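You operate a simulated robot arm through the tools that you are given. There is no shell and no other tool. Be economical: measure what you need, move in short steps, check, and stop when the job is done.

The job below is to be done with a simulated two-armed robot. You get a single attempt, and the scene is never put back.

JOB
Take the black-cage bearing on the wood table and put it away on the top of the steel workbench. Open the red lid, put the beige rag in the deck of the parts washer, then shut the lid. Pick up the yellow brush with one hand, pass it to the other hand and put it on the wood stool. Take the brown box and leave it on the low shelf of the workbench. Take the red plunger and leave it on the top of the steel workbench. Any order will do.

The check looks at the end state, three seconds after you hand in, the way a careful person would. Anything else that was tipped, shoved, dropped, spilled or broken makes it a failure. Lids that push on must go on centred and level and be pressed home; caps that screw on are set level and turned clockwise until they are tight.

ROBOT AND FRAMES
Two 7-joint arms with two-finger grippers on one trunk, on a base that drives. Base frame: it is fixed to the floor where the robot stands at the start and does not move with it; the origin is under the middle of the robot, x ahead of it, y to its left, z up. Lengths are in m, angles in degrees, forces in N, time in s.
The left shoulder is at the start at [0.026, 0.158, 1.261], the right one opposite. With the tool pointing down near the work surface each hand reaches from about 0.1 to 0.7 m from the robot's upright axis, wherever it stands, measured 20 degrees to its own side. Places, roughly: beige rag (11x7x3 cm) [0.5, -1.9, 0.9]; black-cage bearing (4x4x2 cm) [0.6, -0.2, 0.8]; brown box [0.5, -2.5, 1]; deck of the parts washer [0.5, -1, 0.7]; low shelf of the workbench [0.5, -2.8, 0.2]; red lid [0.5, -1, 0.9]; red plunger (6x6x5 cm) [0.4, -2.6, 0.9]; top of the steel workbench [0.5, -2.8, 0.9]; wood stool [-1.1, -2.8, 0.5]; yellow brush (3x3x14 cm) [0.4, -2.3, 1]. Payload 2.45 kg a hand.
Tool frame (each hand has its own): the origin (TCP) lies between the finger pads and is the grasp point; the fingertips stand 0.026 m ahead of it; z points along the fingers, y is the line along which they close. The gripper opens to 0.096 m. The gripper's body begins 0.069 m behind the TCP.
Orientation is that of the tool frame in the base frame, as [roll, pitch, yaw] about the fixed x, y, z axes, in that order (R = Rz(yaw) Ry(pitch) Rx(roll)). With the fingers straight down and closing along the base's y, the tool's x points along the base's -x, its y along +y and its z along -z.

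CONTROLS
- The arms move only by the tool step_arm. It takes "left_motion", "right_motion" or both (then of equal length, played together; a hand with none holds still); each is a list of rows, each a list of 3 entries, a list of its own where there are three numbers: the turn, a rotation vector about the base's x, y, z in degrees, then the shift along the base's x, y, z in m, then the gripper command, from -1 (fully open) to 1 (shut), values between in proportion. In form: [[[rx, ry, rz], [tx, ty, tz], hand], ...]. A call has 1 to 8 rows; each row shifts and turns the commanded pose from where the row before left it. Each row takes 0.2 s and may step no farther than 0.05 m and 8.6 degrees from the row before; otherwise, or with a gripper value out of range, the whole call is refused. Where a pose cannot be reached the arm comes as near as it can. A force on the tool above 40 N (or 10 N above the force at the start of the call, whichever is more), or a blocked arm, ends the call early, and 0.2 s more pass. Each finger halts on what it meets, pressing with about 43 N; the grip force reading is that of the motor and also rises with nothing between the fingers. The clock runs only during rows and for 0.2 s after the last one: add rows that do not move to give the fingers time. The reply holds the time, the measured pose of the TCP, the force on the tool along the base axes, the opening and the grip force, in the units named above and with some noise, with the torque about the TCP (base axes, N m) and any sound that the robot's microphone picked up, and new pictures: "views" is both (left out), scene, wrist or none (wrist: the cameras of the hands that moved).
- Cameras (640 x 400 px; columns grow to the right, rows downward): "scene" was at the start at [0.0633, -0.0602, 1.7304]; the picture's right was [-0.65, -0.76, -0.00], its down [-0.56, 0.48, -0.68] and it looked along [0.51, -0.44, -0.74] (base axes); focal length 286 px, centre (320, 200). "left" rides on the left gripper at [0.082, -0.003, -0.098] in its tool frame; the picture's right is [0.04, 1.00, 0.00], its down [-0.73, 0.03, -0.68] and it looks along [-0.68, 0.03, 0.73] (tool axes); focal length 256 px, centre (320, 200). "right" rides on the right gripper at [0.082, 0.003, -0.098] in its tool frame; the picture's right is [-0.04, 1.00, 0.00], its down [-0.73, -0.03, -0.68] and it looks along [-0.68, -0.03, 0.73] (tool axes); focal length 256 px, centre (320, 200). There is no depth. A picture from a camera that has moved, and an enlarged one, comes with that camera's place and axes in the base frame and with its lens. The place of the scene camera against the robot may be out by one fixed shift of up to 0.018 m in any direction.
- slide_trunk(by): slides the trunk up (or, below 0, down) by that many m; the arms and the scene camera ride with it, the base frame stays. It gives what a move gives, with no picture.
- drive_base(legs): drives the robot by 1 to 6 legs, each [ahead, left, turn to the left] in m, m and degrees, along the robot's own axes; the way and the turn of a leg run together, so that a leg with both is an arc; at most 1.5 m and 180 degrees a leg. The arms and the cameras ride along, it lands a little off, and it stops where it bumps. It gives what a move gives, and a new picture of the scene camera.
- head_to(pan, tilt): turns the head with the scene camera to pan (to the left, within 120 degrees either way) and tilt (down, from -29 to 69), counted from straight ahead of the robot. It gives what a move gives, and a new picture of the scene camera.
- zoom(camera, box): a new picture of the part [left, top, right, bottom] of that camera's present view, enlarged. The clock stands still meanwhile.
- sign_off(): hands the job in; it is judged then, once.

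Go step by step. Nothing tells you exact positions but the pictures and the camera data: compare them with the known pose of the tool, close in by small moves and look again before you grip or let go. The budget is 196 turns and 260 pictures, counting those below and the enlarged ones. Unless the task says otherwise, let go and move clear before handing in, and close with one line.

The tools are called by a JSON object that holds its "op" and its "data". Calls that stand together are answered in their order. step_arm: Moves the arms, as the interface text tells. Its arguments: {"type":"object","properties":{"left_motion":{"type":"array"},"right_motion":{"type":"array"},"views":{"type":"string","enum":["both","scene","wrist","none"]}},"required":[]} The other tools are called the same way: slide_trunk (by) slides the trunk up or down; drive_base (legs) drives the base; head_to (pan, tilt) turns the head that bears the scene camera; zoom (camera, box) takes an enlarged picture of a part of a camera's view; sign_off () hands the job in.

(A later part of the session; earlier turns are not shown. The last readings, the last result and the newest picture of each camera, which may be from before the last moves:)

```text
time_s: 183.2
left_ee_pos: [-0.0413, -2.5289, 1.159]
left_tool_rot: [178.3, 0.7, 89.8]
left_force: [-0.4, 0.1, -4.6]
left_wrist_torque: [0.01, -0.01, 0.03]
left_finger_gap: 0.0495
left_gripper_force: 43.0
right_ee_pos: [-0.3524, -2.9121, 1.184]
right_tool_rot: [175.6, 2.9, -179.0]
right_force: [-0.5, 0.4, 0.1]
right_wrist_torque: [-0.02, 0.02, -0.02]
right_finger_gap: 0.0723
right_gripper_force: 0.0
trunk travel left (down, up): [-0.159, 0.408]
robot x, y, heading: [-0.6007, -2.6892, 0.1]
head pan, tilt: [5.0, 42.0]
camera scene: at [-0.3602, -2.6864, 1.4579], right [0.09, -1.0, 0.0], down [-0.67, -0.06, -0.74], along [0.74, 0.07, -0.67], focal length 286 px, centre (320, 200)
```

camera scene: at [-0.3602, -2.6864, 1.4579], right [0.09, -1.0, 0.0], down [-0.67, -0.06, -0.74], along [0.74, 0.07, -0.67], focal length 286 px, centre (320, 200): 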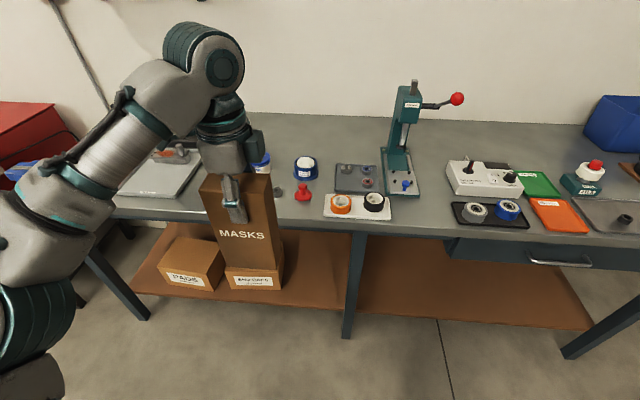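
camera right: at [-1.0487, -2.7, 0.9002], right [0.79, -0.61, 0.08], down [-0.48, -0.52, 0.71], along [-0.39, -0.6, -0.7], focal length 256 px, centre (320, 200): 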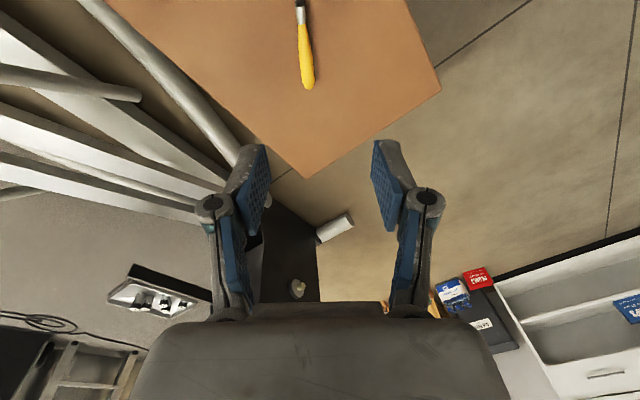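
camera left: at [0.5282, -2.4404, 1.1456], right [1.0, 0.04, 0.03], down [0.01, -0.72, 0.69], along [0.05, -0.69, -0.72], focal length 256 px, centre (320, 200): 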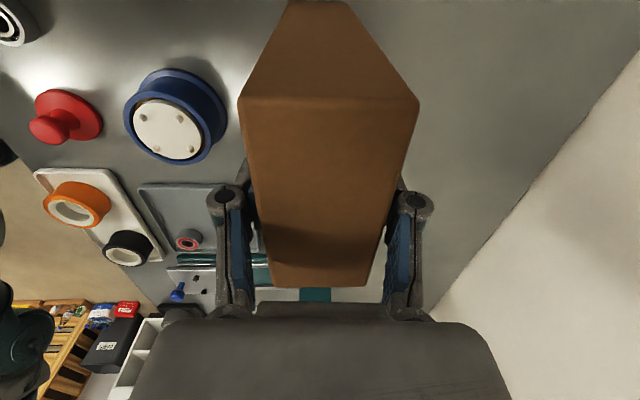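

Clear of the bench. I turn the hand back 90° (box thin side facing y), retracting slightly.

{"op": "step_arm", "data": {"left_motion": [[[0, 0, 7.5], [-0.006, 0, 0], 1], [[0, 0, 7.5], [-0.006, 0, 0], 1], [[0, 0, 7.5], [-0.006, 0, 0], 1], [[0, 0, 7.5], [-0.006, 0, 0], 1], [[0, 0, 7.5], [-0.006, 0, 0], 1], [[0, 0, 7.5], [-0.006, 0, 0], 1], [[0, 0, 7.5], [-0.006, 0, 0], 1], [[0, 0, 7.5], [-0.006, 0, 0], 1]], "views": "none"}}

{"op": "step_arm", "data": {"left_motion": [[[0, 0, 7.5], [-0.006, 0, 0], 1], [[0, 0, 7.5], [-0.006, 0, 0], 1], [[0, 0, 7.5], [0, 0, 0], 1], [[0, 0, 7.5], [0, 0, 0], 1], [[0, -7.5, 0], [0, 0, 0], 1], [[0, -7.5, 0], [0, 0, 0], 1], [[0, -7.5, 0], [0, 0, 0], 1], [[0, -7.5, 0], [0, 0, 0], 1]], "views": "none"}}

{"op": "step_arm", "data": {"left_motion": [[[0, -7.5, 0], [0, 0, 0], 1], [[0, -7.5, 0], [0, 0, 0], 1], [[0, -7.5, 0], [0, 0, 0], 1], [[0, -7.5, 0], [0, 0, 0], 1], [[0, -7.5, 0], [0, 0, 0], 1], [[0, -7.5, 0], [0, 0, 0], 1], [[0, -7.5, 0], [0, 0, 0], 1], [[0, -7.5, 0], [0, 0, 0], 1]], "views": "scene"}}

```text
time_s: 185.0
left_ee_pos: [-0.0947, -2.5305, 1.1607]
left_tool_rot: [178.0, 0.7, 150.0]
left_force: [-1.3, 0.1, -4.6]
left_wrist_torque: [-0.03, -0.02, -0.01]
left_finger_gap: 0.0495
left_gripper_force: 43.0
right_ee_pos: [-0.3576, -2.9123, 1.1851]
right_tool_rot: [175.6, 3.1, -178.8]
right_force: [0.6, 0.4, 0.7]
right_wrist_torque: [-0.02, 0.0, 0.03]
right_finger_gap: 0.0719
right_gripper_force: 0.1
trunk travel left (down, up): [-0.159, 0.408]
robot x, y, heading: [-0.6046, -2.6893, 0.1]
head pan, tilt: [5.0, 42.0]
```

```text
time_s: 186.8
left_ee_pos: [-0.1054, -2.5281, 1.1608]
left_tool_rot: [178.0, 30.8, 179.8]
left_force: [0.6, -0.1, -3.9]
left_wrist_torque: [-0.02, 0.08, 0.03]
left_finger_gap: 0.0494
left_gripper_force: 43.3
right_ee_pos: [-0.3575, -2.912, 1.1854]
right_tool_rot: [175.6, 3.1, -179.0]
right_force: [-0.5, -1.0, -0.9]
right_wrist_torque: [0.04, 0.0, 0.0]
right_finger_gap: 0.0718
right_gripper_force: 0.1
trunk travel left (down, up): [-0.159, 0.408]
robot x, y, heading: [-0.6022, -2.6861, 0.2]
head pan, tilt: [5.0, 42.0]
```

```text
time_s: 188.6
left_ee_pos: [-0.1062, -2.5274, 1.16]
left_tool_rot: [12.0, 89.3, 14.0]
left_force: [0.0, 0.6, -3.5]
left_wrist_torque: [-0.02, 0.21, -0.05]
left_finger_gap: 0.0495
left_gripper_force: 42.4
right_ee_pos: [-0.356, -2.911, 1.1862]
right_tool_rot: [175.6, 3.1, -178.9]
right_force: [0.7, -0.5, -0.7]
right_wrist_torque: [-0.02, -0.01, 0.02]
right_finger_gap: 0.0718
right_gripper_force: 0.1
trunk travel left (down, up): [-0.159, 0.408]
robot x, y, heading: [-0.6026, -2.6894, 0.3]
head pan, tilt: [5.0, 42.0]
camera scene: at [-0.3605, -2.6852, 1.4579], right [0.09, -1.0, 0.0], down [-0.67, -0.06, -0.74], along [0.74, 0.07, -0.67], focal length 286 px, centre (320, 200)
```

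scene: 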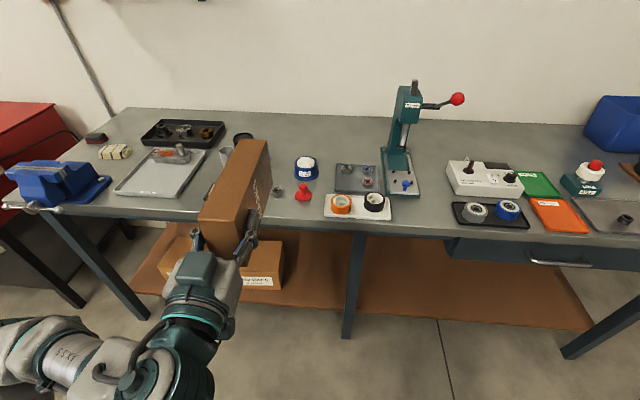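

The box is now horizontal on its side. I lower the trunk fully and then bring the hand down in front of the shelf.

{"op": "slide_trunk", "data": {"by": -0.155}}

{"op": "step_arm", "data": {"left_motion": [[[0, 0, 0], [0, 0, -0.045], 1], [[0, 0, 0], [0, 0, -0.045], 1], [[0, 0, 0], [0, 0, -0.045], 1], [[0, 0, 0], [0, 0, -0.045], 1], [[0, 0, 0], [0, 0, -0.045], 1], [[0, 0, 0], [0, 0, -0.045], 1], [[0, 0, 0], [0, 0, -0.045], 1], [[0, 0, 0], [0, 0, -0.045], 1]], "views": "scene"}}

```text
time_s: 190.4
left_ee_pos: [-0.0651, -2.5291, 0.9557]
left_tool_rot: [176.6, 83.7, 178.5]
left_force: [-0.3, -1.0, -4.4]
left_wrist_torque: [0.0, 0.28, 0.0]
left_finger_gap: 0.0494
left_gripper_force: 43.0
right_ee_pos: [-0.3589, -2.9111, 1.0312]
right_tool_rot: [175.6, 3.3, -178.8]
right_force: [0.1, -0.1, 1.5]
right_wrist_torque: [0.01, 0.0, 0.01]
right_finger_gap: 0.0721
right_gripper_force: 0.1
trunk travel left (down, up): [-0.004, 0.563]
robot x, y, heading: [-0.6031, -2.69, -0.1]
head pan, tilt: [5.0, 42.0]
```

```text
time_s: 192.2
left_ee_pos: [-0.0224, -2.5455, 0.6129]
left_tool_rot: [175.3, 83.6, 177.3]
left_force: [0.2, 1.6, -3.7]
left_wrist_torque: [-0.02, 0.26, -0.01]
left_finger_gap: 0.0494
left_gripper_force: 43.5
left hand out of reach, approached as far as the arm can: row 1, 2, 3
right_ee_pos: [-0.3577, -2.914, 1.0307]
right_tool_rot: [175.5, 3.0, -178.9]
right_force: [-1.0, 0.1, -0.6]
right_wrist_torque: [-0.01, 0.02, -0.02]
right_finger_gap: 0.0717
right_gripper_force: 0.0
trunk travel left (down, up): [-0.004, 0.563]
robot x, y, heading: [-0.6036, -2.6928, 0.4]
head pan, tilt: [5.0, 42.0]
camera scene: at [-0.1703, -2.6874, 1.2519], right [0.09, -1.0, 0.0], down [-0.67, -0.06, -0.74], along [0.74, 0.07, -0.67], focal length 286 px, centre (320, 200)
```

scene: 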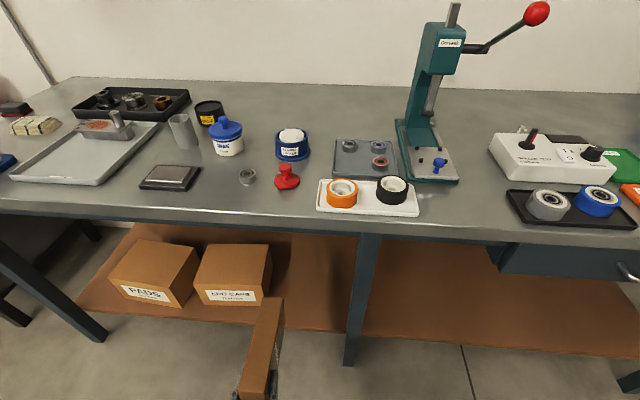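

The box is below bench level. I continue down, level it, and shift to y≈-2.60, between the cartons and the leg.

{"op": "step_arm", "data": {"left_motion": [[[0, -1.5, 0], [0, -0.007, -0.04], 1], [[0, -1.5, 0], [0, -0.007, -0.04], 1], [[0, -1.5, 0], [0, -0.007, -0.04], 1], [[0, -1.5, 0], [0, -0.007, -0.04], 1], [[0, 0, 0], [0, -0.007, -0.035], 1], [[0, 0, 0], [0, -0.007, -0.035], 1], [[0, 0, 0], [0, -0.007, -0.035], 1], [[0, 0, 0], [0, -0.006, 0], 1]], "views": "none"}}

{"op": "head_to", "data": {"pan": 10, "tilt": 55}}

```text
time_s: 194.0
left_ee_pos: [-0.0257, -2.5855, 0.3415]
left_tool_rot: [101.7, 87.5, 103.3]
left_force: [0.1, 0.1, -3.2]
left_wrist_torque: [0.0, 0.28, -0.03]
left_finger_gap: 0.0496
left_gripper_force: 43.2
right_ee_pos: [-0.3595, -2.9124, 1.0323]
right_tool_rot: [175.6, 3.4, -178.8]
right_force: [0.3, -0.3, -0.1]
right_wrist_torque: [-0.02, 0.01, -0.03]
right_finger_gap: 0.0719
right_gripper_force: 0.1
trunk travel left (down, up): [-0.004, 0.563]
robot x, y, heading: [-0.604, -2.6919, -0.0]
head pan, tilt: [5.0, 42.0]
```

```text
time_s: 194.7
left_ee_pos: [-0.0258, -2.5863, 0.3419]
left_tool_rot: [99.1, 87.5, 100.6]
left_force: [-0.4, 0.4, -3.8]
left_wrist_torque: [-0.04, 0.25, 0.01]
left_finger_gap: 0.0498
left_gripper_force: 42.7
right_ee_pos: [-0.3601, -2.9121, 1.0319]
right_tool_rot: [175.5, 3.4, -178.9]
right_force: [1.0, 0.8, -0.4]
right_wrist_torque: [-0.03, -0.01, -0.01]
right_finger_gap: 0.0721
right_gripper_force: 0.1
trunk travel left (down, up): [-0.004, 0.563]
robot x, y, heading: [-0.6035, -2.6878, -0.2]
head pan, tilt: [10.0, 55.0]
camera scene: at [-0.1858, -2.6816, 1.2363], right [0.18, -0.98, 0.0], down [-0.81, -0.14, -0.57], along [0.56, 0.1, -0.82], focal length 286 px, centre (320, 200)
```

scene: 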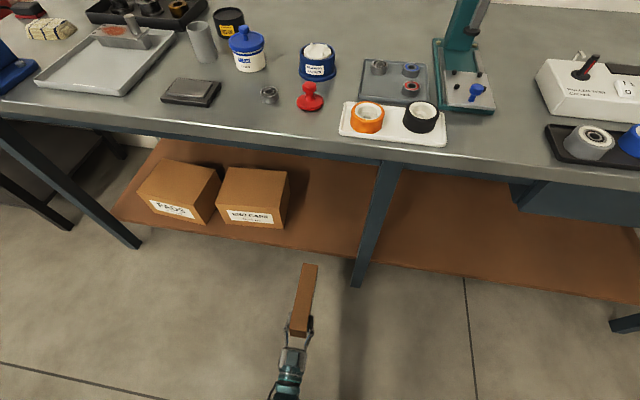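

Nice view: the box is lined up between cartons and the leg, bottom about 9 cm above the shelf. Driving it in.

{"op": "drive_base", "data": {"legs": [[0.25, 0, 0]]}}

```text
time_s: 196.5
left_ee_pos: [0.2246, -2.5859, 0.343]
left_tool_rot: [95.0, 87.5, 96.3]
left_force: [-0.1, -0.4, -3.6]
left_wrist_torque: [-0.01, 0.26, -0.01]
left_finger_gap: 0.0495
left_gripper_force: 43.1
right_ee_pos: [-0.1108, -2.9138, 1.031]
right_tool_rot: [175.4, 3.3, -179.0]
right_force: [-0.8, -0.5, 1.1]
right_wrist_torque: [0.0, 0.02, -0.01]
right_finger_gap: 0.0718
right_gripper_force: 0.0
trunk travel left (down, up): [-0.004, 0.563]
robot x, y, heading: [-0.3535, -2.6914, 0.1]
head pan, tilt: [10.0, 55.0]
camera scene: at [0.0634, -2.6828, 1.2355], right [0.17, -0.98, 0.0], down [-0.81, -0.14, -0.57], along [0.56, 0.1, -0.82], focal length 286 px, centre (320, 200)
```

scene: 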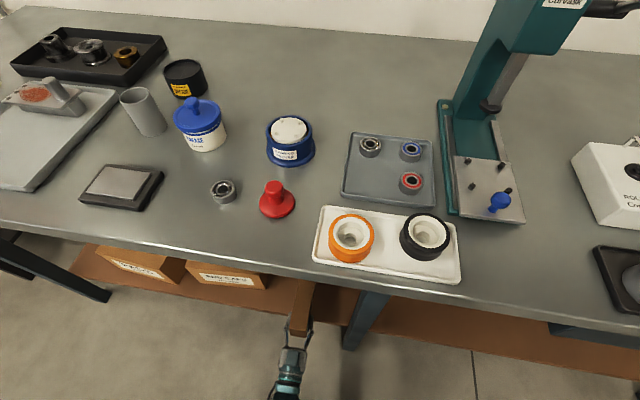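

The box is mostly over the shelf. Extending the arm the last 10 cm.

{"op": "step_arm", "data": {"left_motion": [[[0, 0, 0], [0.015, 0, 0], 1], [[0, 0, 0], [0.02, 0, 0], 1], [[0, 0, 0], [0.02, 0, 0], 1], [[0, 0, 0], [0.02, 0, 0], 1], [[0, 0, 0], [0.02, 0, 0], 1], [[0, 0, 0], [0.01, 0, 0], 1], [[0, 0, 0], [0, 0, -0.015], 1], [[0, 0, 0], [0, 0, 0], 1]]}}

```text
time_s: 198.3
left_ee_pos: [0.3272, -2.5862, 0.3272]
left_tool_rot: [92.4, 87.6, 93.9]
left_force: [0.6, 0.4, -4.0]
left_wrist_torque: [0.01, 0.27, 0.02]
left_finger_gap: 0.0496
left_gripper_force: 42.7
right_ee_pos: [-0.1131, -2.911, 1.0314]
right_tool_rot: [175.6, 3.4, -178.9]
right_force: [0.1, -0.2, 0.2]
right_wrist_torque: [0.02, -0.03, 0.0]
right_finger_gap: 0.0721
right_gripper_force: 0.1
trunk travel left (down, up): [-0.004, 0.563]
robot x, y, heading: [-0.3543, -2.6888, 0.2]
head pan, tilt: [10.0, 55.0]
camera scene: at [0.0664, -2.682, 1.2342], right [0.17, -0.98, 0.0], down [-0.81, -0.14, -0.57], along [0.56, 0.1, -0.82], focal length 286 px, centre (320, 200)
camera left: at [0.2294, -2.5884, 0.247], right [-0.02, 1.0, 0.0], down [-0.68, -0.02, 0.74], along [0.74, 0.02, 0.68], focal length 256 px, centre (320, 200)
```

scene: 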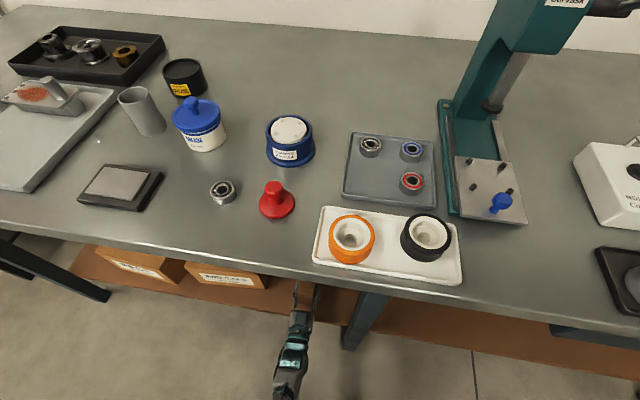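
left: 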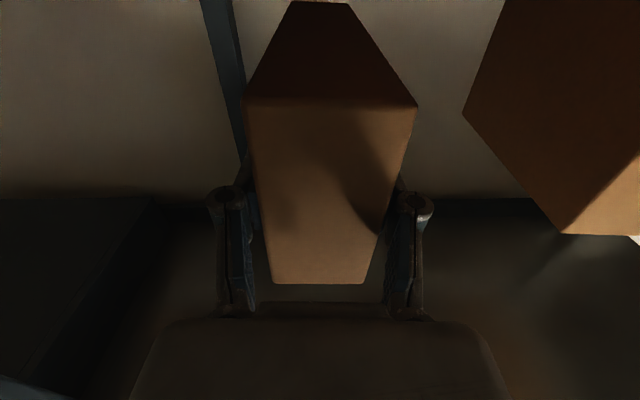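

Lowering the box onto the shelf in small steps.

{"op": "step_arm", "data": {"left_motion": [[[0, 0, 0], [0, 0, -0.012], 1], [[0, 0, 0], [0, 0, -0.012], 1], [[0, 0, 0], [0, 0, -0.01], 1], [[0, 0, 0], [0, 0, -0.008], 1], [[0, 0, 0], [0, 0, 0], 1]], "views": "none"}}

{"op": "step_arm", "data": {"left_motion": [[[0, 0, 0], [0, 0, -0.006], 1], [[0, 0, 0], [0, 0, -0.006], 1], [[0, 0, 0], [0, 0, -0.006], 1], [[0, 0, 0], [0, 0, 0], 1]], "views": "wrist"}}

```text
time_s: 199.5
left_ee_pos: [0.3293, -2.5863, 0.2854]
left_tool_rot: [92.1, 87.6, 93.6]
left_force: [0.3, 0.1, -3.7]
left_wrist_torque: [0.0, 0.26, -0.02]
left_finger_gap: 0.0496
left_gripper_force: 42.6
right_ee_pos: [-0.1128, -2.9124, 1.0312]
right_tool_rot: [175.7, 3.4, -178.9]
right_force: [0.6, -0.7, 0.4]
right_wrist_torque: [0.03, 0.01, 0.01]
right_finger_gap: 0.072
right_gripper_force: 0.0
trunk travel left (down, up): [-0.004, 0.563]
robot x, y, heading: [-0.3561, -2.6903, 0.2]
head pan, tilt: [10.0, 55.0]
```

```text
time_s: 200.5
left_ee_pos: [0.33, -2.5853, 0.2819]
left_tool_rot: [67.6, 87.4, 68.9]
left_force: [15.1, -4.4, 32.4]
left_wrist_torque: [-1.04, -0.96, -0.14]
left_finger_gap: 0.0495
left_gripper_force: 42.9
left hand out of reach, approached as far as the arm can: row 3
right_ee_pos: [-0.1163, -2.9124, 1.0333]
right_tool_rot: [175.6, 3.7, -179.0]
right_force: [-0.1, -0.4, 0.0]
right_wrist_torque: [-0.02, 0.03, 0.02]
right_finger_gap: 0.072
right_gripper_force: 0.0
trunk travel left (down, up): [-0.004, 0.563]
robot x, y, heading: [-0.3532, -2.69, 0.0]
head pan, tilt: [10.0, 55.0]
camera left: at [0.2336, -2.5877, 0.1979], right [-0.02, 1.0, 0.0], down [-0.69, -0.02, 0.72], along [0.72, 0.02, 0.69], focal length 256 px, centre (320, 200)
```

left: 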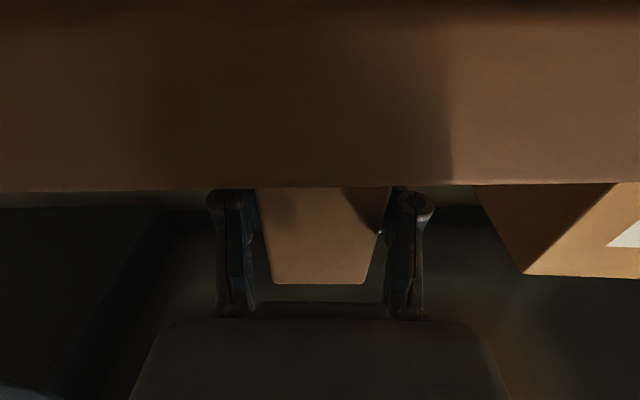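

The far end touches the shelf (about z 0.23). I level the box by 2.5° and settle it.

{"op": "step_arm", "data": {"left_motion": [[[0, 0, 0], [0, 0, 0.006], 1], [[0, -2.5, 0], [0, 0, 0], 1], [[0, 0, 0], [0, 0, 0], 1], [[0, 0, 0], [0, 0, -0.004], 1], [[0, 0, 0], [0, 0, 0], 1]], "views": "none"}}

```text
time_s: 201.7
left_ee_pos: [0.3263, -2.5842, 0.2793]
left_tool_rot: [43.8, 86.7, 45.4]
left_force: [4.3, 1.0, 16.7]
left_wrist_torque: [-0.42, 0.5, 0.05]
left_finger_gap: 0.0496
left_gripper_force: 42.5
left hand out of reach, approached as far as the arm can: row 4
right_ee_pos: [-0.1148, -2.9115, 1.0319]
right_tool_rot: [175.7, 3.4, -178.9]
right_force: [-0.5, -0.7, -0.8]
right_wrist_torque: [0.04, -0.01, -0.01]
right_finger_gap: 0.0718
right_gripper_force: 0.0
trunk travel left (down, up): [-0.004, 0.563]
robot x, y, heading: [-0.3537, -2.6957, -0.1]
head pan, tilt: [10.0, 55.0]
```

Actually it was level before; I undo that 2.4° tilt and re-seat.

{"op": "step_arm", "data": {"left_motion": [[[0, 0, 0], [0, 0, 0.005], 1], [[0, 2.2, 0], [0, 0, 0], 1], [[0, 0, 0], [0, 0, 0], 1], [[0, 0, 0], [0, 0, 0], 1]], "views": "none"}}

```text
time_s: 202.7
left_ee_pos: [0.3238, -2.5844, 0.2833]
left_tool_rot: [86.8, 87.6, 88.1]
left_force: [-2.0, 0.0, 3.1]
left_wrist_torque: [-0.14, -0.78, -0.02]
left_finger_gap: 0.0498
left_gripper_force: 42.7
right_ee_pos: [-0.1125, -2.912, 1.0306]
right_tool_rot: [175.5, 3.5, -178.8]
right_force: [0.5, -1.0, 0.3]
right_wrist_torque: [0.02, 0.02, 0.02]
right_finger_gap: 0.072
right_gripper_force: 0.0
trunk travel left (down, up): [-0.004, 0.563]
robot x, y, heading: [-0.3539, -2.6878, -0.1]
head pan, tilt: [10.0, 55.0]
```

Level and touching. Releasing and pulling straight back.

{"op": "step_arm", "data": {"left_motion": [[[0, 0, 0], [0, 0, -0.001], 0.3], [[0, 0, 0], [0, 0, 0], 0], [[0, 0, 0], [0, 0, 0], -0.3], [[0, 0, 0], [0, 0, 0], -0.4], [[0, 0, 0], [0, 0, 0], -0.4]], "views": "wrist"}}

```text
time_s: 203.9
left_ee_pos: [0.3245, -2.5845, 0.2838]
left_tool_rot: [85.2, 87.7, 86.6]
left_force: [0.3, 0.0, -0.2]
left_wrist_torque: [-0.04, 0.01, -0.01]
left_finger_gap: 0.0673
left_gripper_force: 0.1
right_ee_pos: [-0.1141, -2.9122, 1.0315]
right_tool_rot: [175.6, 3.5, -178.9]
right_force: [-0.5, 0.2, -0.1]
right_wrist_torque: [-0.01, 0.0, -0.02]
right_finger_gap: 0.0722
right_gripper_force: 0.1
trunk travel left (down, up): [-0.004, 0.563]
robot x, y, heading: [-0.3535, -2.6885, 0.1]
head pan, tilt: [10.0, 55.0]
camera left: at [0.2271, -2.5871, 0.2024], right [-0.02, 1.0, 0.0], down [-0.68, -0.02, 0.73], along [0.73, 0.02, 0.68], focal length 256 px, centre (320, 200)
```

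left: 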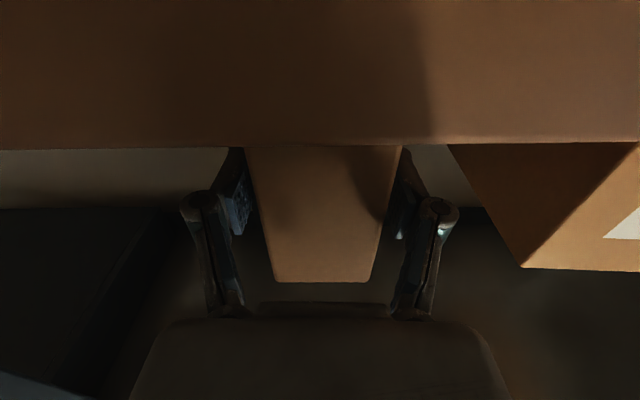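

The box stands on its own. Backing the hand out straight.

{"op": "step_arm", "data": {"left_motion": [[[0, 0, 0], [-0.02, 0, 0], -0.4], [[0, 0, 0], [-0.03, 0, 0], -0.4], [[0, 0, 0], [-0.03, 0, 0], -0.4], [[0, 0, 0], [-0.03, 0, 0], -0.4], [[0, 0, 0], [0, 0, 0], -0.4]], "views": "none"}}

{"op": "drive_base", "data": {"legs": [[-0.25, 0, 0]]}}

```text
time_s: 205.1
left_ee_pos: [0.2307, -2.5857, 0.2992]
left_tool_rot: [51.0, 87.0, 52.4]
left_force: [-0.2, -0.9, 0.0]
left_wrist_torque: [-0.02, 0.02, 0.0]
left_finger_gap: 0.0671
left_gripper_force: 0.1
right_ee_pos: [-0.1102, -2.9113, 1.0336]
right_tool_rot: [175.6, 3.4, -178.8]
right_force: [0.2, -0.2, -0.4]
right_wrist_torque: [-0.01, 0.03, 0.02]
right_finger_gap: 0.0721
right_gripper_force: 0.0
trunk travel left (down, up): [-0.004, 0.563]
robot x, y, heading: [-0.3549, -2.6928, -0.1]
head pan, tilt: [10.0, 55.0]
```

```text
time_s: 206.9
left_ee_pos: [-0.0167, -2.5873, 0.3004]
left_tool_rot: [47.5, 86.7, 48.7]
left_force: [-0.1, 0.4, 0.1]
left_wrist_torque: [0.0, -0.01, 0.01]
left_finger_gap: 0.0673
left_gripper_force: 0.0
right_ee_pos: [-0.3598, -2.9126, 1.0324]
right_tool_rot: [175.6, 3.4, -179.1]
right_force: [0.2, 0.3, -0.2]
right_wrist_torque: [-0.01, 0.01, -0.02]
right_finger_gap: 0.0721
right_gripper_force: 0.1
trunk travel left (down, up): [-0.004, 0.563]
robot x, y, heading: [-0.6012, -2.6911, -0.2]
head pan, tilt: [10.0, 55.0]
camera scene: at [-0.1809, -2.6843, 1.2352], right [0.17, -0.98, 0.0], down [-0.81, -0.14, -0.57], along [0.56, 0.1, -0.82], focal length 286 px, centre (320, 200)
```

scene: 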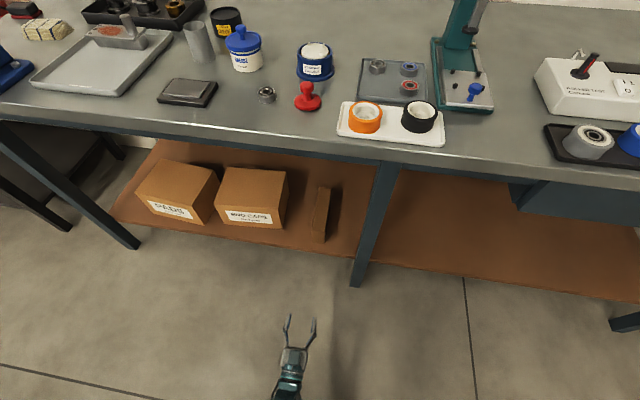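

{"op": "zoom", "data": {"camera": "scene", "box": [200, 140, 400, 265]}}

```text
3.20 times, centred on (300, 202) of scene
camera zoom: at [-0.1809, -2.6843, 1.2352], right [0.17, -0.98, 0.0], down [-0.81, -0.14, -0.57], along [0.56, 0.1, -0.82], focal length 916 px, centre (384, 192)
```

zoom: 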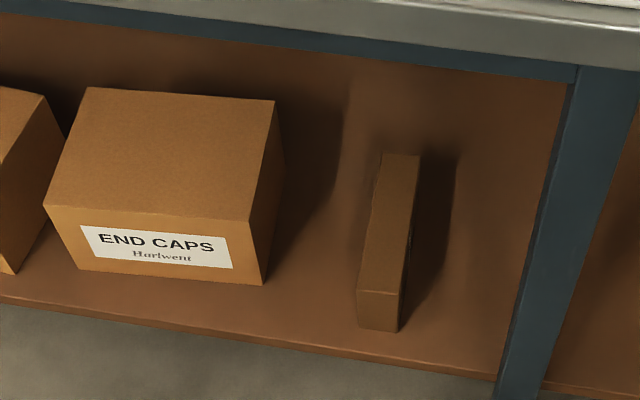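

The box is safely on the shelf. Next the washer: I raise the trunk and drive left along the aisle to face the red lid.

{"op": "slide_trunk", "data": {"by": 0.25}}

{"op": "step_arm", "data": {"left_motion": [[[0, 0, 0], [-0.01, 0, 0.045], -0.4], [[0, 0, 0], [-0.01, 0, 0.045], -0.4], [[0, 0, 0], [-0.01, 0, 0.045], -0.4], [[0, 0, 0], [-0.01, 0, 0.045], -0.4], [[0, 0, 0], [-0.01, 0, 0.045], -0.4], [[0, 0, 0], [-0.01, 0, 0.045], -0.4], [[0, 0, 0], [-0.01, 0, 0.045], -0.4], [[0, 0, 0], [-0.01, 0, 0.045], -0.4]], "views": "none"}}

{"op": "drive_base", "data": {"legs": [[0, 0.85, 0], [0, 0.85, 0]]}}

{"op": "head_to", "data": {"pan": 0, "tilt": 35}}

```text
time_s: 209.5
left_ee_pos: [-0.017, -2.587, 0.551]
left_tool_rot: [44.1, 86.7, 45.6]
left_force: [-0.6, -0.1, 0.9]
left_wrist_torque: [0.01, -0.04, -0.01]
left_finger_gap: 0.0674
left_gripper_force: 0.0
right_ee_pos: [-0.3638, -2.9123, 1.283]
right_tool_rot: [175.7, 3.5, -179.1]
right_force: [-0.2, 0.6, -0.1]
right_wrist_torque: [0.0, -0.01, 0.0]
right_finger_gap: 0.0718
right_gripper_force: 0.1
trunk travel left (down, up): [-0.254, 0.313]
robot x, y, heading: [-0.603, -2.6907, -0.3]
head pan, tilt: [10.0, 55.0]
```

```text
time_s: 211.3
left_ee_pos: [-0.098, -2.5787, 0.9059]
left_tool_rot: [67.0, 82.1, 67.6]
left_force: [-0.3, -0.1, -0.3]
left_wrist_torque: [-0.02, -0.02, -0.03]
left_finger_gap: 0.0673
left_gripper_force: 0.0
right_ee_pos: [-0.3655, -2.9112, 1.2833]
right_tool_rot: [175.7, 3.6, -179.1]
right_force: [0.7, 0.1, 0.1]
right_wrist_torque: [-0.02, -0.04, 0.01]
right_finger_gap: 0.0717
right_gripper_force: 0.1
trunk travel left (down, up): [-0.254, 0.313]
robot x, y, heading: [-0.6018, -2.692, -0.0]
head pan, tilt: [10.0, 55.0]
```

```text
time_s: 220.0
left_ee_pos: [-0.1057, -0.8805, 0.9021]
left_tool_rot: [70.6, 81.8, 70.6]
left_force: [0.2, -0.7, -0.1]
left_wrist_torque: [0.01, -0.01, 0.0]
left_finger_gap: 0.0673
left_gripper_force: 0.1
right_ee_pos: [-0.3709, -1.2123, 1.2833]
right_tool_rot: [175.6, 3.7, -179.2]
right_force: [0.7, -0.1, 0.0]
right_wrist_torque: [0.03, 0.01, -0.02]
right_finger_gap: 0.0718
right_gripper_force: 0.0
trunk travel left (down, up): [-0.254, 0.313]
robot x, y, heading: [-0.6053, -0.9871, -0.2]
head pan, tilt: [10.0, 55.0]
camera scene: at [-0.464, -0.9822, 1.5443], right [0.17, -0.99, 0.0], down [-0.81, -0.14, -0.57], along [0.56, 0.1, -0.82], focal length 286 px, centre (320, 200)
```

scene: 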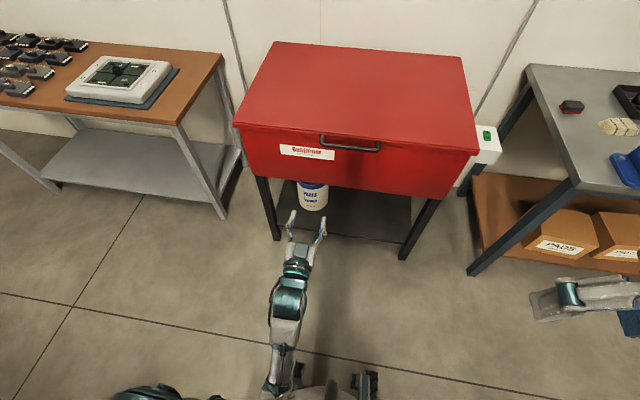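

```text
time_s: 220.8
left_ee_pos: [-0.1037, -0.8797, 0.9032]
left_tool_rot: [69.5, 81.6, 69.6]
left_force: [-1.0, -0.1, 0.2]
left_wrist_torque: [-0.01, 0.02, 0.0]
left_finger_gap: 0.0672
left_gripper_force: 0.1
right_ee_pos: [-0.372, -1.2112, 1.2842]
right_tool_rot: [175.7, 3.7, -179.3]
right_force: [1.6, -0.5, 0.2]
right_wrist_torque: [-0.01, 0.0, -0.02]
right_finger_gap: 0.0721
right_gripper_force: 0.0
trunk travel left (down, up): [-0.254, 0.313]
robot x, y, heading: [-0.6065, -0.9878, -0.4]
head pan, tilt: [0.0, 35.0]
camera scene: at [-0.447, -0.993, 1.5724], right [0.0, -1.0, 0.0], down [-0.58, 0.0, -0.82], along [0.82, 0.0, -0.58], focal length 286 px, centre (320, 200)
```

scene: 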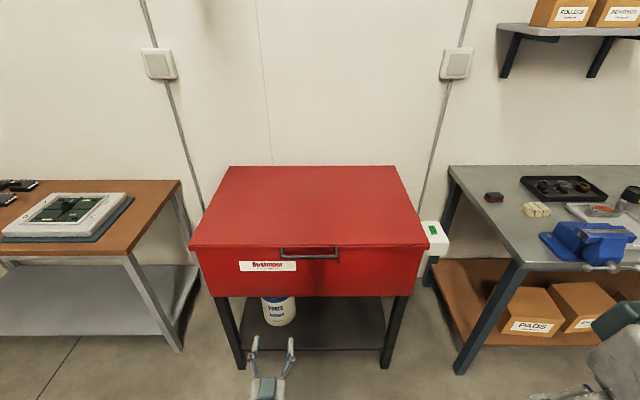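

The washer has a black bar handle on the lid's front edge. Zooming on it.

{"op": "zoom", "data": {"camera": "scene", "box": [220, 215, 380, 315]}}

```text
4.00 times, centred on (300, 265) of scene
camera zoom: at [-0.447, -0.993, 1.5724], right [0.0, -1.0, 0.0], down [-0.58, 0.0, -0.82], along [0.82, 0.0, -0.58], focal length 1145 px, centre (400, -60)
```

zoom: 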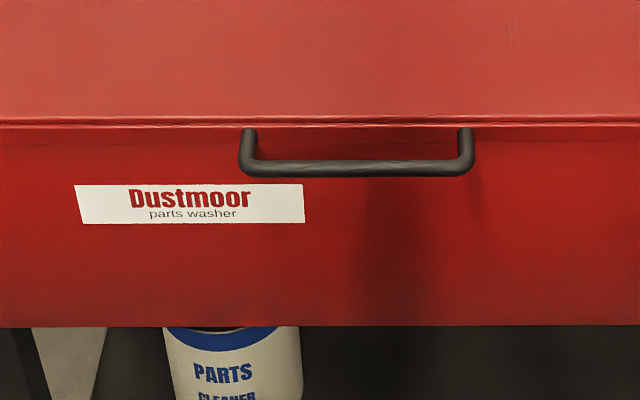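

I'll fetch the rag first with the right hand, so the left can work the lid. Raising the left hand, lowering the trunk a bit, and driving to the bench's left end.

{"op": "step_arm", "data": {"left_motion": [[[0, 0, 0], [-0.01, 0, 0.045], -0.4], [[0, 0, 0], [-0.01, 0, 0.045], -0.4], [[0, 0, 0], [0, 0, 0.045], -0.4], [[0, 0, 0], [0, 0, 0.045], -0.4], [[0, 0, 0], [0, 0, 0.045], -0.4], [[0, 0, 0], [0, 0, 0.045], -0.4]], "right_motion": [[[0, 0, 0], [0.03, 0, 0], -0.8], [[0, 0, 0], [0.03, 0, 0], -0.8], [[0, 0, 0], [0.03, 0, 0], -0.8], [[0, 0, 0], [0.03, 0, 0], -0.8], [[0, 0, 0], [0.03, 0, 0], -0.8], [[0, 0, 0], [0, 0, 0], -0.8]], "views": "none"}}

{"op": "slide_trunk", "data": {"by": -0.09}}

{"op": "drive_base", "data": {"legs": [[0, -0.66, 0], [0.47, 0, 0]]}}

{"op": "head_to", "data": {"pan": -18, "tilt": 50}}

```text
time_s: 221.6
left_ee_pos: [-0.1491, -0.8705, 0.9323]
left_tool_rot: [125.3, 74.0, 123.7]
left_force: [0.2, 0.4, 0.0]
left_wrist_torque: [-0.01, -0.01, -0.02]
left_finger_gap: 0.0672
left_gripper_force: 0.1
left hand out of reach, approached as far as the arm can: row 4
right_ee_pos: [-0.286, -1.2086, 1.2856]
right_tool_rot: [175.7, 3.8, -179.2]
right_force: [-0.1, -0.2, -0.5]
right_wrist_torque: [-0.02, 0.03, 0.01]
right_finger_gap: 0.0865
right_gripper_force: 0.1
trunk travel left (down, up): [-0.254, 0.313]
robot x, y, heading: [-0.6065, -0.9896, -0.1]
head pan, tilt: [0.0, 35.0]
stopped in row 4 (left hand): the arm was blocked; the commanded pose is now the measured one
```

```text
time_s: 222.9
left_ee_pos: [-0.1466, -0.8698, 0.7906]
left_tool_rot: [140.4, 68.7, 137.9]
left_force: [0.2, 0.1, 0.5]
left_wrist_torque: [-0.01, -0.04, -0.02]
left_finger_gap: 0.0673
left_gripper_force: 0.0
right_ee_pos: [-0.2852, -1.2075, 1.1977]
right_tool_rot: [175.9, 3.9, -179.2]
right_force: [0.3, -0.4, -0.8]
right_wrist_torque: [-0.02, 0.03, 0.01]
right_finger_gap: 0.0864
right_gripper_force: 0.1
trunk travel left (down, up): [-0.164, 0.403]
robot x, y, heading: [-0.6082, -0.9881, -0.0]
head pan, tilt: [0.0, 35.0]
```

```text
time_s: 229.0
left_ee_pos: [0.3333, -1.5289, 0.7879]
left_tool_rot: [140.4, 68.7, 137.3]
left_force: [-1.4, 0.3, -0.2]
left_wrist_torque: [-0.02, 0.02, 0.02]
left_finger_gap: 0.0672
left_gripper_force: 0.1
right_ee_pos: [0.1905, -1.8655, 1.1971]
right_tool_rot: [175.9, 3.9, -179.7]
right_force: [0.4, -0.8, -0.4]
right_wrist_torque: [0.01, 0.0, -0.01]
right_finger_gap: 0.0865
right_gripper_force: 0.1
trunk travel left (down, up): [-0.164, 0.403]
robot x, y, heading: [-0.1241, -1.6422, -1.2]
head pan, tilt: [0.0, 35.0]
camera scene: at [0.1133, -1.6456, 1.477], right [-0.01, -1.0, 0.0], down [-0.58, 0.01, -0.82], along [0.82, -0.01, -0.58], focal length 286 px, centre (320, 200)
```

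scene: 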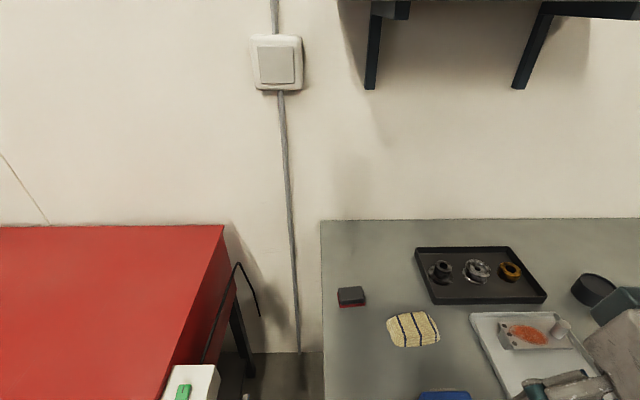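

```text
time_s: 229.8
left_ee_pos: [0.3346, -1.528, 0.7874]
left_tool_rot: [140.8, 68.6, 137.5]
left_force: [0.1, -0.6, -0.2]
left_wrist_torque: [0.01, 0.01, 0.01]
left_finger_gap: 0.0672
left_gripper_force: 0.1
right_ee_pos: [0.1935, -1.8647, 1.1956]
right_tool_rot: [176.0, 3.8, -179.8]
right_force: [0.6, -0.2, 0.2]
right_wrist_torque: [-0.01, -0.01, 0.0]
right_finger_gap: 0.0865
right_gripper_force: 0.0
trunk travel left (down, up): [-0.164, 0.403]
robot x, y, heading: [-0.1269, -1.6397, -0.7]
head pan, tilt: [-18.0, 50.0]
camera scene: at [0.1032, -1.6685, 1.454], right [-0.32, -0.95, 0.01], down [-0.73, 0.24, -0.64], along [0.6, -0.21, -0.77], focal length 286 px, centre (320, 200)
```

scene: 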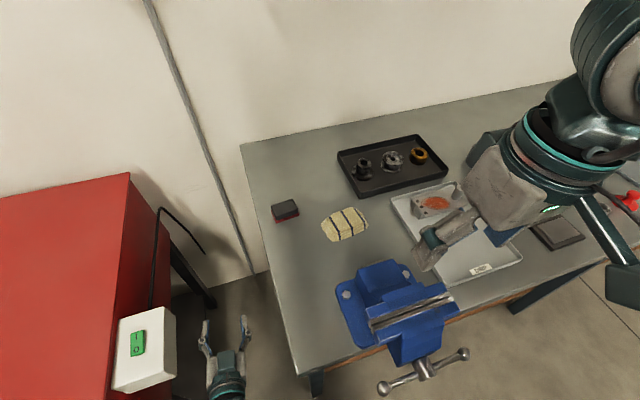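

The rag's long side lies along y, so the right hand must turn 90° to grip it across x. Turning while moving over it (the left hand stays still in the gap).

{"op": "step_arm", "data": {"right_motion": [[[0, 0, 7.5], [0.015, 0.001, 0], -0.8], [[0, 0, 7.5], [0.015, 0.001, 0], -0.8], [[0, 0, 7.5], [0.015, 0.001, 0], -0.8], [[0, 0, 7.5], [0.015, 0.001, 0], -0.8], [[0, 0, 7.5], [0.015, 0.001, 0], -0.8], [[0, 0, 7.5], [0.015, 0.001, 0], -0.8], [[0, 0, 7.5], [0.015, 0.001, 0], -0.8], [[0, 0, 7.5], [0.015, 0.001, 0], -0.8]], "views": "none"}}

{"op": "step_arm", "data": {"right_motion": [[[0, 0, 7.5], [0.015, 0.001, -0.01], -0.8], [[0, 0, 7.5], [0.015, 0.001, -0.01], -0.8], [[0, 0, 7.5], [0.015, 0.001, -0.015], -0.8], [[0, 0, 7.5], [0.015, 0.001, -0.015], -0.8], [[0, 0, 0], [0.01, 0.0, -0.02], -0.8], [[0, 0, 0], [0.01, 0, -0.02], -0.8], [[0, 0, 0], [0, 0, 0], -0.8]], "views": "wrist"}}

```text
time_s: 231.6
left_ee_pos: [0.3326, -1.528, 0.7869]
left_tool_rot: [140.6, 68.6, 137.6]
left_force: [1.3, 0.1, 1.0]
left_wrist_torque: [-0.01, -0.04, 0.01]
left_finger_gap: 0.0673
left_gripper_force: 0.1
right_ee_pos: [0.2741, -1.8155, 1.1555]
right_tool_rot: [175.7, 3.8, -119.8]
right_force: [0.2, 0.6, 1.0]
right_wrist_torque: [0.0, 0.0, 0.03]
right_finger_gap: 0.0862
right_gripper_force: 0.0
right hand out of reach, approached as far as the arm can: row 7, 8
trunk travel left (down, up): [-0.164, 0.403]
robot x, y, heading: [-0.127, -1.6418, -1.0]
head pan, tilt: [-18.0, 50.0]
```

```text
time_s: 233.2
left_ee_pos: [0.3334, -1.5288, 0.7866]
left_tool_rot: [140.8, 68.6, 137.5]
left_force: [-1.2, 0.2, -0.7]
left_wrist_torque: [0.0, 0.02, 0.01]
left_finger_gap: 0.0672
left_gripper_force: 0.1
right_ee_pos: [0.2181, -1.7529, 1.0108]
right_tool_rot: [175.7, 3.7, -89.9]
right_force: [-0.3, 0.5, 0.5]
right_wrist_torque: [-0.03, -0.04, 0.0]
right_finger_gap: 0.0863
right_gripper_force: 0.0
right hand out of reach, approached as far as the arm can: row 1, 2, 3, 4, 5, 6
trunk travel left (down, up): [-0.164, 0.403]
robot x, y, heading: [-0.1277, -1.6409, -0.8]
head pan, tilt: [-18.0, 50.0]
camera right: at [0.2215, -1.8405, 1.1027], right [-1.0, 0.03, 0.08], down [0.08, 0.69, 0.72], along [-0.03, 0.72, -0.69], focal length 256 px, centre (320, 200)
```

right: 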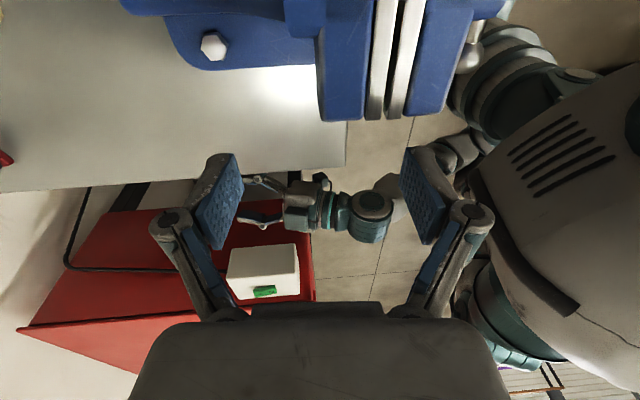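

That twist direction isn't reachable for the right arm. I rotate back the other way, raising first.

{"op": "step_arm", "data": {"right_motion": [[[0, 0, -8], [0, 0, 0.03], -0.8], [[0, 0, -8], [0, -0.01, 0.03], -0.8], [[0, 0, -8], [0, -0.015, 0.03], -0.8], [[0, 0, -8], [0, -0.015, 0.03], -0.8], [[0, 0, -8], [0, -0.015, 0.03], -0.8], [[0, 0, -8], [0, -0.015, 0.01], -0.8], [[0, 0, -8], [0, -0.015, 0], -0.8], [[0, 0, -8], [0, -0.01, 0], -0.8]], "views": "none"}}

{"op": "step_arm", "data": {"right_motion": [[[0, 0, -8], [0, 0, 0], -0.8], [[0, 0, -8], [0, 0, 0], -0.8], [[0, 0, -8], [0, 0, 0], -0.8], [[0, 0, -8], [0, 0, 0], -0.8], [[0, 0, -8], [0, 0, 0], -0.8], [[0, 0, -8], [0, 0, 0], -0.8], [[0, 0, -8], [0, 0, 0], -0.8], [[0, 0, -8], [0, 0, 0], -0.8]], "views": "none"}}

{"op": "step_arm", "data": {"right_motion": [[[0, 0, -8], [0, 0, 0], -0.8], [[0, 0, -8], [0, 0, 0], -0.8], [[0, 0, -8], [0, 0, 0], -0.8], [[0, 0, -8], [0, 0, 0], -0.8], [[0, 0, -8], [0, 0, 0], -0.8], [[0, 0, -8], [0, 0, 0], -0.8], [[0, 0, 0], [0, 0, 0], -0.8]], "views": "wrist"}}

```text
time_s: 235.0
left_ee_pos: [0.3323, -1.527, 0.7865]
left_tool_rot: [141.0, 68.5, 137.8]
left_force: [-0.7, -0.5, -0.1]
left_wrist_torque: [0.04, -0.03, 0.0]
left_finger_gap: 0.0669
left_gripper_force: 0.1
right_ee_pos: [0.2186, -1.8484, 1.1699]
right_tool_rot: [176.0, 3.7, -154.0]
right_force: [-0.4, 0.9, -0.1]
right_wrist_torque: [-0.01, -0.03, 0.02]
right_finger_gap: 0.0862
right_gripper_force: 0.0
trunk travel left (down, up): [-0.164, 0.403]
robot x, y, heading: [-0.1255, -1.6421, -0.8]
head pan, tilt: [-18.0, 50.0]
```

```text
time_s: 236.8
left_ee_pos: [0.3307, -1.5266, 0.7865]
left_tool_rot: [141.2, 68.6, 137.9]
left_force: [-0.1, 0.1, 0.2]
left_wrist_torque: [0.01, 0.04, 0.0]
left_finger_gap: 0.0671
left_gripper_force: 0.0
right_ee_pos: [0.2194, -1.8482, 1.1698]
right_tool_rot: [176.0, 4.0, 142.1]
right_force: [-0.7, -0.5, -0.7]
right_wrist_torque: [0.0, 0.01, 0.01]
right_finger_gap: 0.0864
right_gripper_force: 0.0
trunk travel left (down, up): [-0.164, 0.403]
robot x, y, heading: [-0.1283, -1.6398, -0.6]
head pan, tilt: [-18.0, 50.0]
```

```text
time_s: 238.4
left_ee_pos: [0.3313, -1.5277, 0.7866]
left_tool_rot: [141.1, 68.5, 137.8]
left_force: [0.7, -0.1, -0.1]
left_wrist_torque: [0.01, 0.03, 0.01]
left_finger_gap: 0.0672
left_gripper_force: 0.1
right_ee_pos: [0.2183, -1.8476, 1.1719]
right_tool_rot: [175.9, 4.2, 94.1]
right_force: [0.8, -0.7, 0.2]
right_wrist_torque: [-0.02, 0.0, 0.0]
right_finger_gap: 0.0865
right_gripper_force: 0.0
trunk travel left (down, up): [-0.164, 0.403]
robot x, y, heading: [-0.1266, -1.6433, -0.9]
head pan, tilt: [-18.0, 50.0]
camera right: at [0.207, -1.7591, 1.2628], right [1.0, 0.04, 0.07], down [-0.03, -0.69, 0.73], along [0.08, -0.73, -0.68], focal length 256 px, centre (320, 200)
```

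right: 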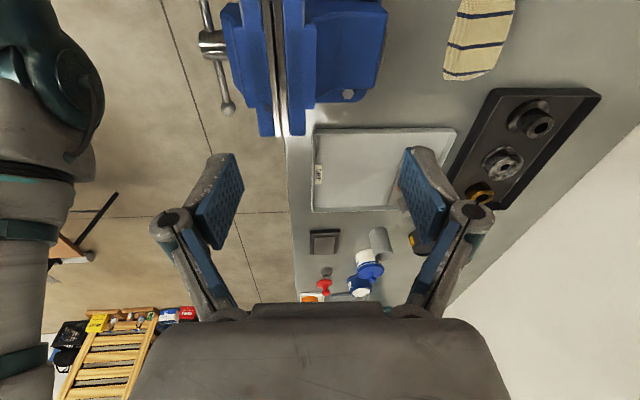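

Rotating the other way works. I level the tool and move over the rag.

{"op": "step_arm", "data": {"right_motion": [[[2, 2.2, 0], [0.03, 0, 0], -0.9], [[1.9, 2.1, 0], [0.03, 0, 0], -0.9], [[0, 0, 0], [0.03, 0, 0], -0.9], [[0, 0, 0], [0.03, 0, -0.01], -0.9], [[0, 0, 0], [0.03, 0, -0.02], -0.9], [[0, 0, 0], [0.03, 0, -0.03], -0.9], [[0, 0, 0], [0.025, 0, -0.03], -0.9], [[0, 0, 0], [0.02, 0, -0.02], -0.9]], "views": "wrist"}}

```text
time_s: 240.2
left_ee_pos: [0.3314, -1.5285, 0.7856]
left_tool_rot: [140.9, 68.5, 137.7]
left_force: [-0.5, -0.5, -0.3]
left_wrist_torque: [-0.02, -0.03, 0.04]
left_finger_gap: 0.0675
left_gripper_force: 0.0
right_ee_pos: [0.4367, -1.8548, 1.0575]
right_tool_rot: [-180.0, -0.1, 94.3]
right_force: [-0.2, -1.2, 0.5]
right_wrist_torque: [-0.03, -0.01, 0.01]
right_finger_gap: 0.0913
right_gripper_force: 0.1
right hand out of reach, approached as far as the arm can: row 7, 8
trunk travel left (down, up): [-0.164, 0.403]
robot x, y, heading: [-0.1254, -1.6418, -0.7]
head pan, tilt: [-18.0, 50.0]
camera right: at [0.4327, -1.7734, 1.1556], right [1.0, 0.04, 0.0], down [0.02, -0.73, 0.68], along [0.03, -0.68, -0.73], focal length 256 px, centre (320, 200)
```

right: 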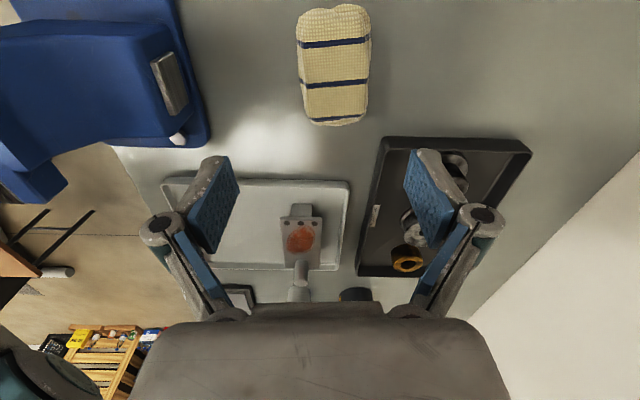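

Rag centre about [0.453, -1.853], 7.4 cm wide. I descend and correct, fully open.

{"op": "step_arm", "data": {"right_motion": [[[0, 0, 1], [0, 0.001, -0.02], -1], [[0, 0, 1], [0.004, 0.001, -0.02], -1], [[0, 0, 0], [0.006, 0, -0.02], -1], [[0, 0, 0], [0.006, 0, -0.02], -1], [[0, 0, 0], [0, 0, -0.01], -1], [[0, 0, 0], [0, 0, 0], -1]], "views": "wrist"}}

```text
time_s: 241.6
left_ee_pos: [0.3313, -1.5273, 0.786]
left_tool_rot: [141.1, 68.5, 137.8]
left_force: [-0.1, 0.0, -0.9]
left_wrist_torque: [-0.01, 0.02, 0.01]
left_finger_gap: 0.0674
left_gripper_force: 0.0
right_ee_pos: [0.4503, -1.8549, 0.9662]
right_tool_rot: [180.0, 0.0, 96.3]
right_force: [-0.8, -0.4, 0.0]
right_wrist_torque: [0.0, 0.01, 0.03]
right_finger_gap: 0.0959
right_gripper_force: 0.0
trunk travel left (down, up): [-0.164, 0.403]
robot x, y, heading: [-0.1271, -1.6407, -0.9]
head pan, tilt: [-18.0, 50.0]
camera right: at [0.4428, -1.7721, 1.0643], right [1.0, 0.07, 0.0], down [0.05, -0.73, 0.68], along [0.05, -0.68, -0.73], focal length 256 px, centre (320, 200)
```

right: 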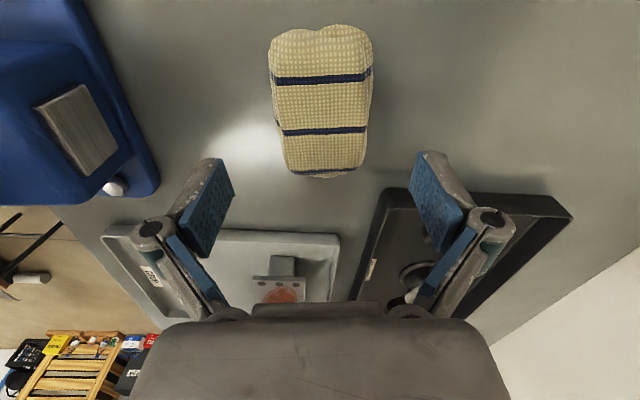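

Centred. Going down around the rag and closing.

{"op": "step_arm", "data": {"right_motion": [[[0, 0, 0], [0, 0.001, -0.02], -1], [[0, 0, 0], [0, 0, -0.02], -1], [[0, 0, 0], [0, 0, -0.012], -1], [[0, 0, 0], [0, 0, -0.009], -1], [[0, 0, 0], [0, 0, 0], -0.7], [[0, 0, 0], [0, 0, 0], -0.4], [[0, 0, 0], [0, 0, 0], 0.2], [[0, 0, 0], [0, 0, 0], 0.2]], "views": "wrist"}}

```text
time_s: 243.4
left_ee_pos: [0.3306, -1.5277, 0.7849]
left_tool_rot: [141.1, 68.5, 137.7]
left_force: [0.5, 0.1, 0.3]
left_wrist_torque: [0.01, -0.01, 0.0]
left_finger_gap: 0.0672
left_gripper_force: 0.1
right_ee_pos: [0.4516, -1.853, 0.9058]
right_tool_rot: [179.9, -0.1, 96.3]
right_force: [0.0, -0.8, 0.7]
right_wrist_torque: [-0.03, -0.01, 0.02]
right_finger_gap: 0.0659
right_gripper_force: 42.9
trunk travel left (down, up): [-0.164, 0.403]
robot x, y, heading: [-0.1276, -1.6429, -0.8]
head pan, tilt: [-18.0, 50.0]
camera right: at [0.4439, -1.7713, 1.0043], right [1.0, 0.07, 0.0], down [0.05, -0.73, 0.68], along [0.05, -0.68, -0.73], focal length 256 px, centre (320, 200)
```

right: 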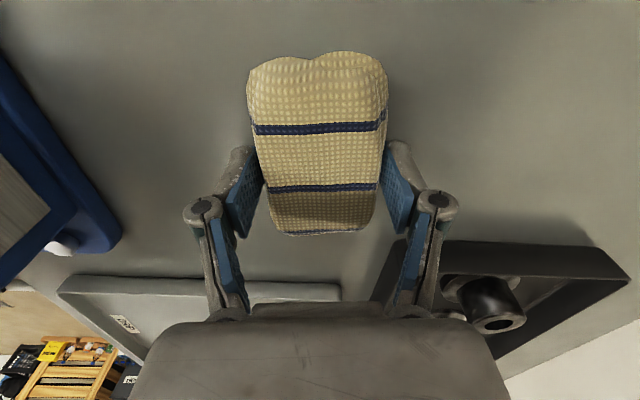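

Gripped at 66 mm. Lifting the rag slowly.

{"op": "step_arm", "data": {"right_motion": [[[0, 0, 0], [0, 0, 0], 1], [[0, 0, 0], [0, 0, 0.01], 1], [[0, 0, 0], [0, 0, 0.02], 1], [[0, 0, 0], [-0.01, 0, 0.03], 1], [[0, 0, 0], [-0.02, 0, 0.04], 1], [[0, 0, 0], [-0.03, 0, 0.035], 1], [[0, 0, 0], [-0.03, 0, 0.03], 1], [[0, 0, 0], [-0.03, 0, 0.03], 1]], "views": "wrist"}}

```text
time_s: 245.2
left_ee_pos: [0.3305, -1.5284, 0.7849]
left_tool_rot: [141.3, 68.4, 137.9]
left_force: [-0.9, -0.4, -1.2]
left_wrist_torque: [0.03, -0.04, 0.04]
left_finger_gap: 0.0672
left_gripper_force: 0.0
right_ee_pos: [0.332, -1.8546, 1.1027]
right_tool_rot: [179.9, 0.0, 96.3]
right_force: [-0.1, -0.8, -0.1]
right_wrist_torque: [0.0, 0.03, -0.01]
right_finger_gap: 0.0657
right_gripper_force: 42.6
trunk travel left (down, up): [-0.164, 0.403]
robot x, y, heading: [-0.1284, -1.6409, -0.7]
head pan, tilt: [-18.0, 50.0]
camera right: at [0.3243, -1.7715, 1.2015], right [1.0, 0.07, 0.0], down [0.05, -0.73, 0.68], along [0.05, -0.68, -0.73], focal length 256 px, centre (320, 200)
```

right: 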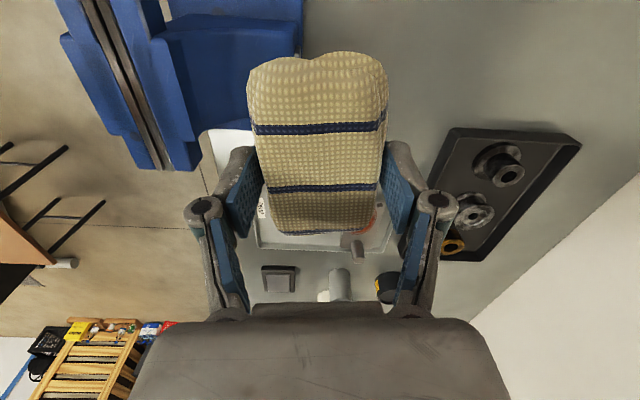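

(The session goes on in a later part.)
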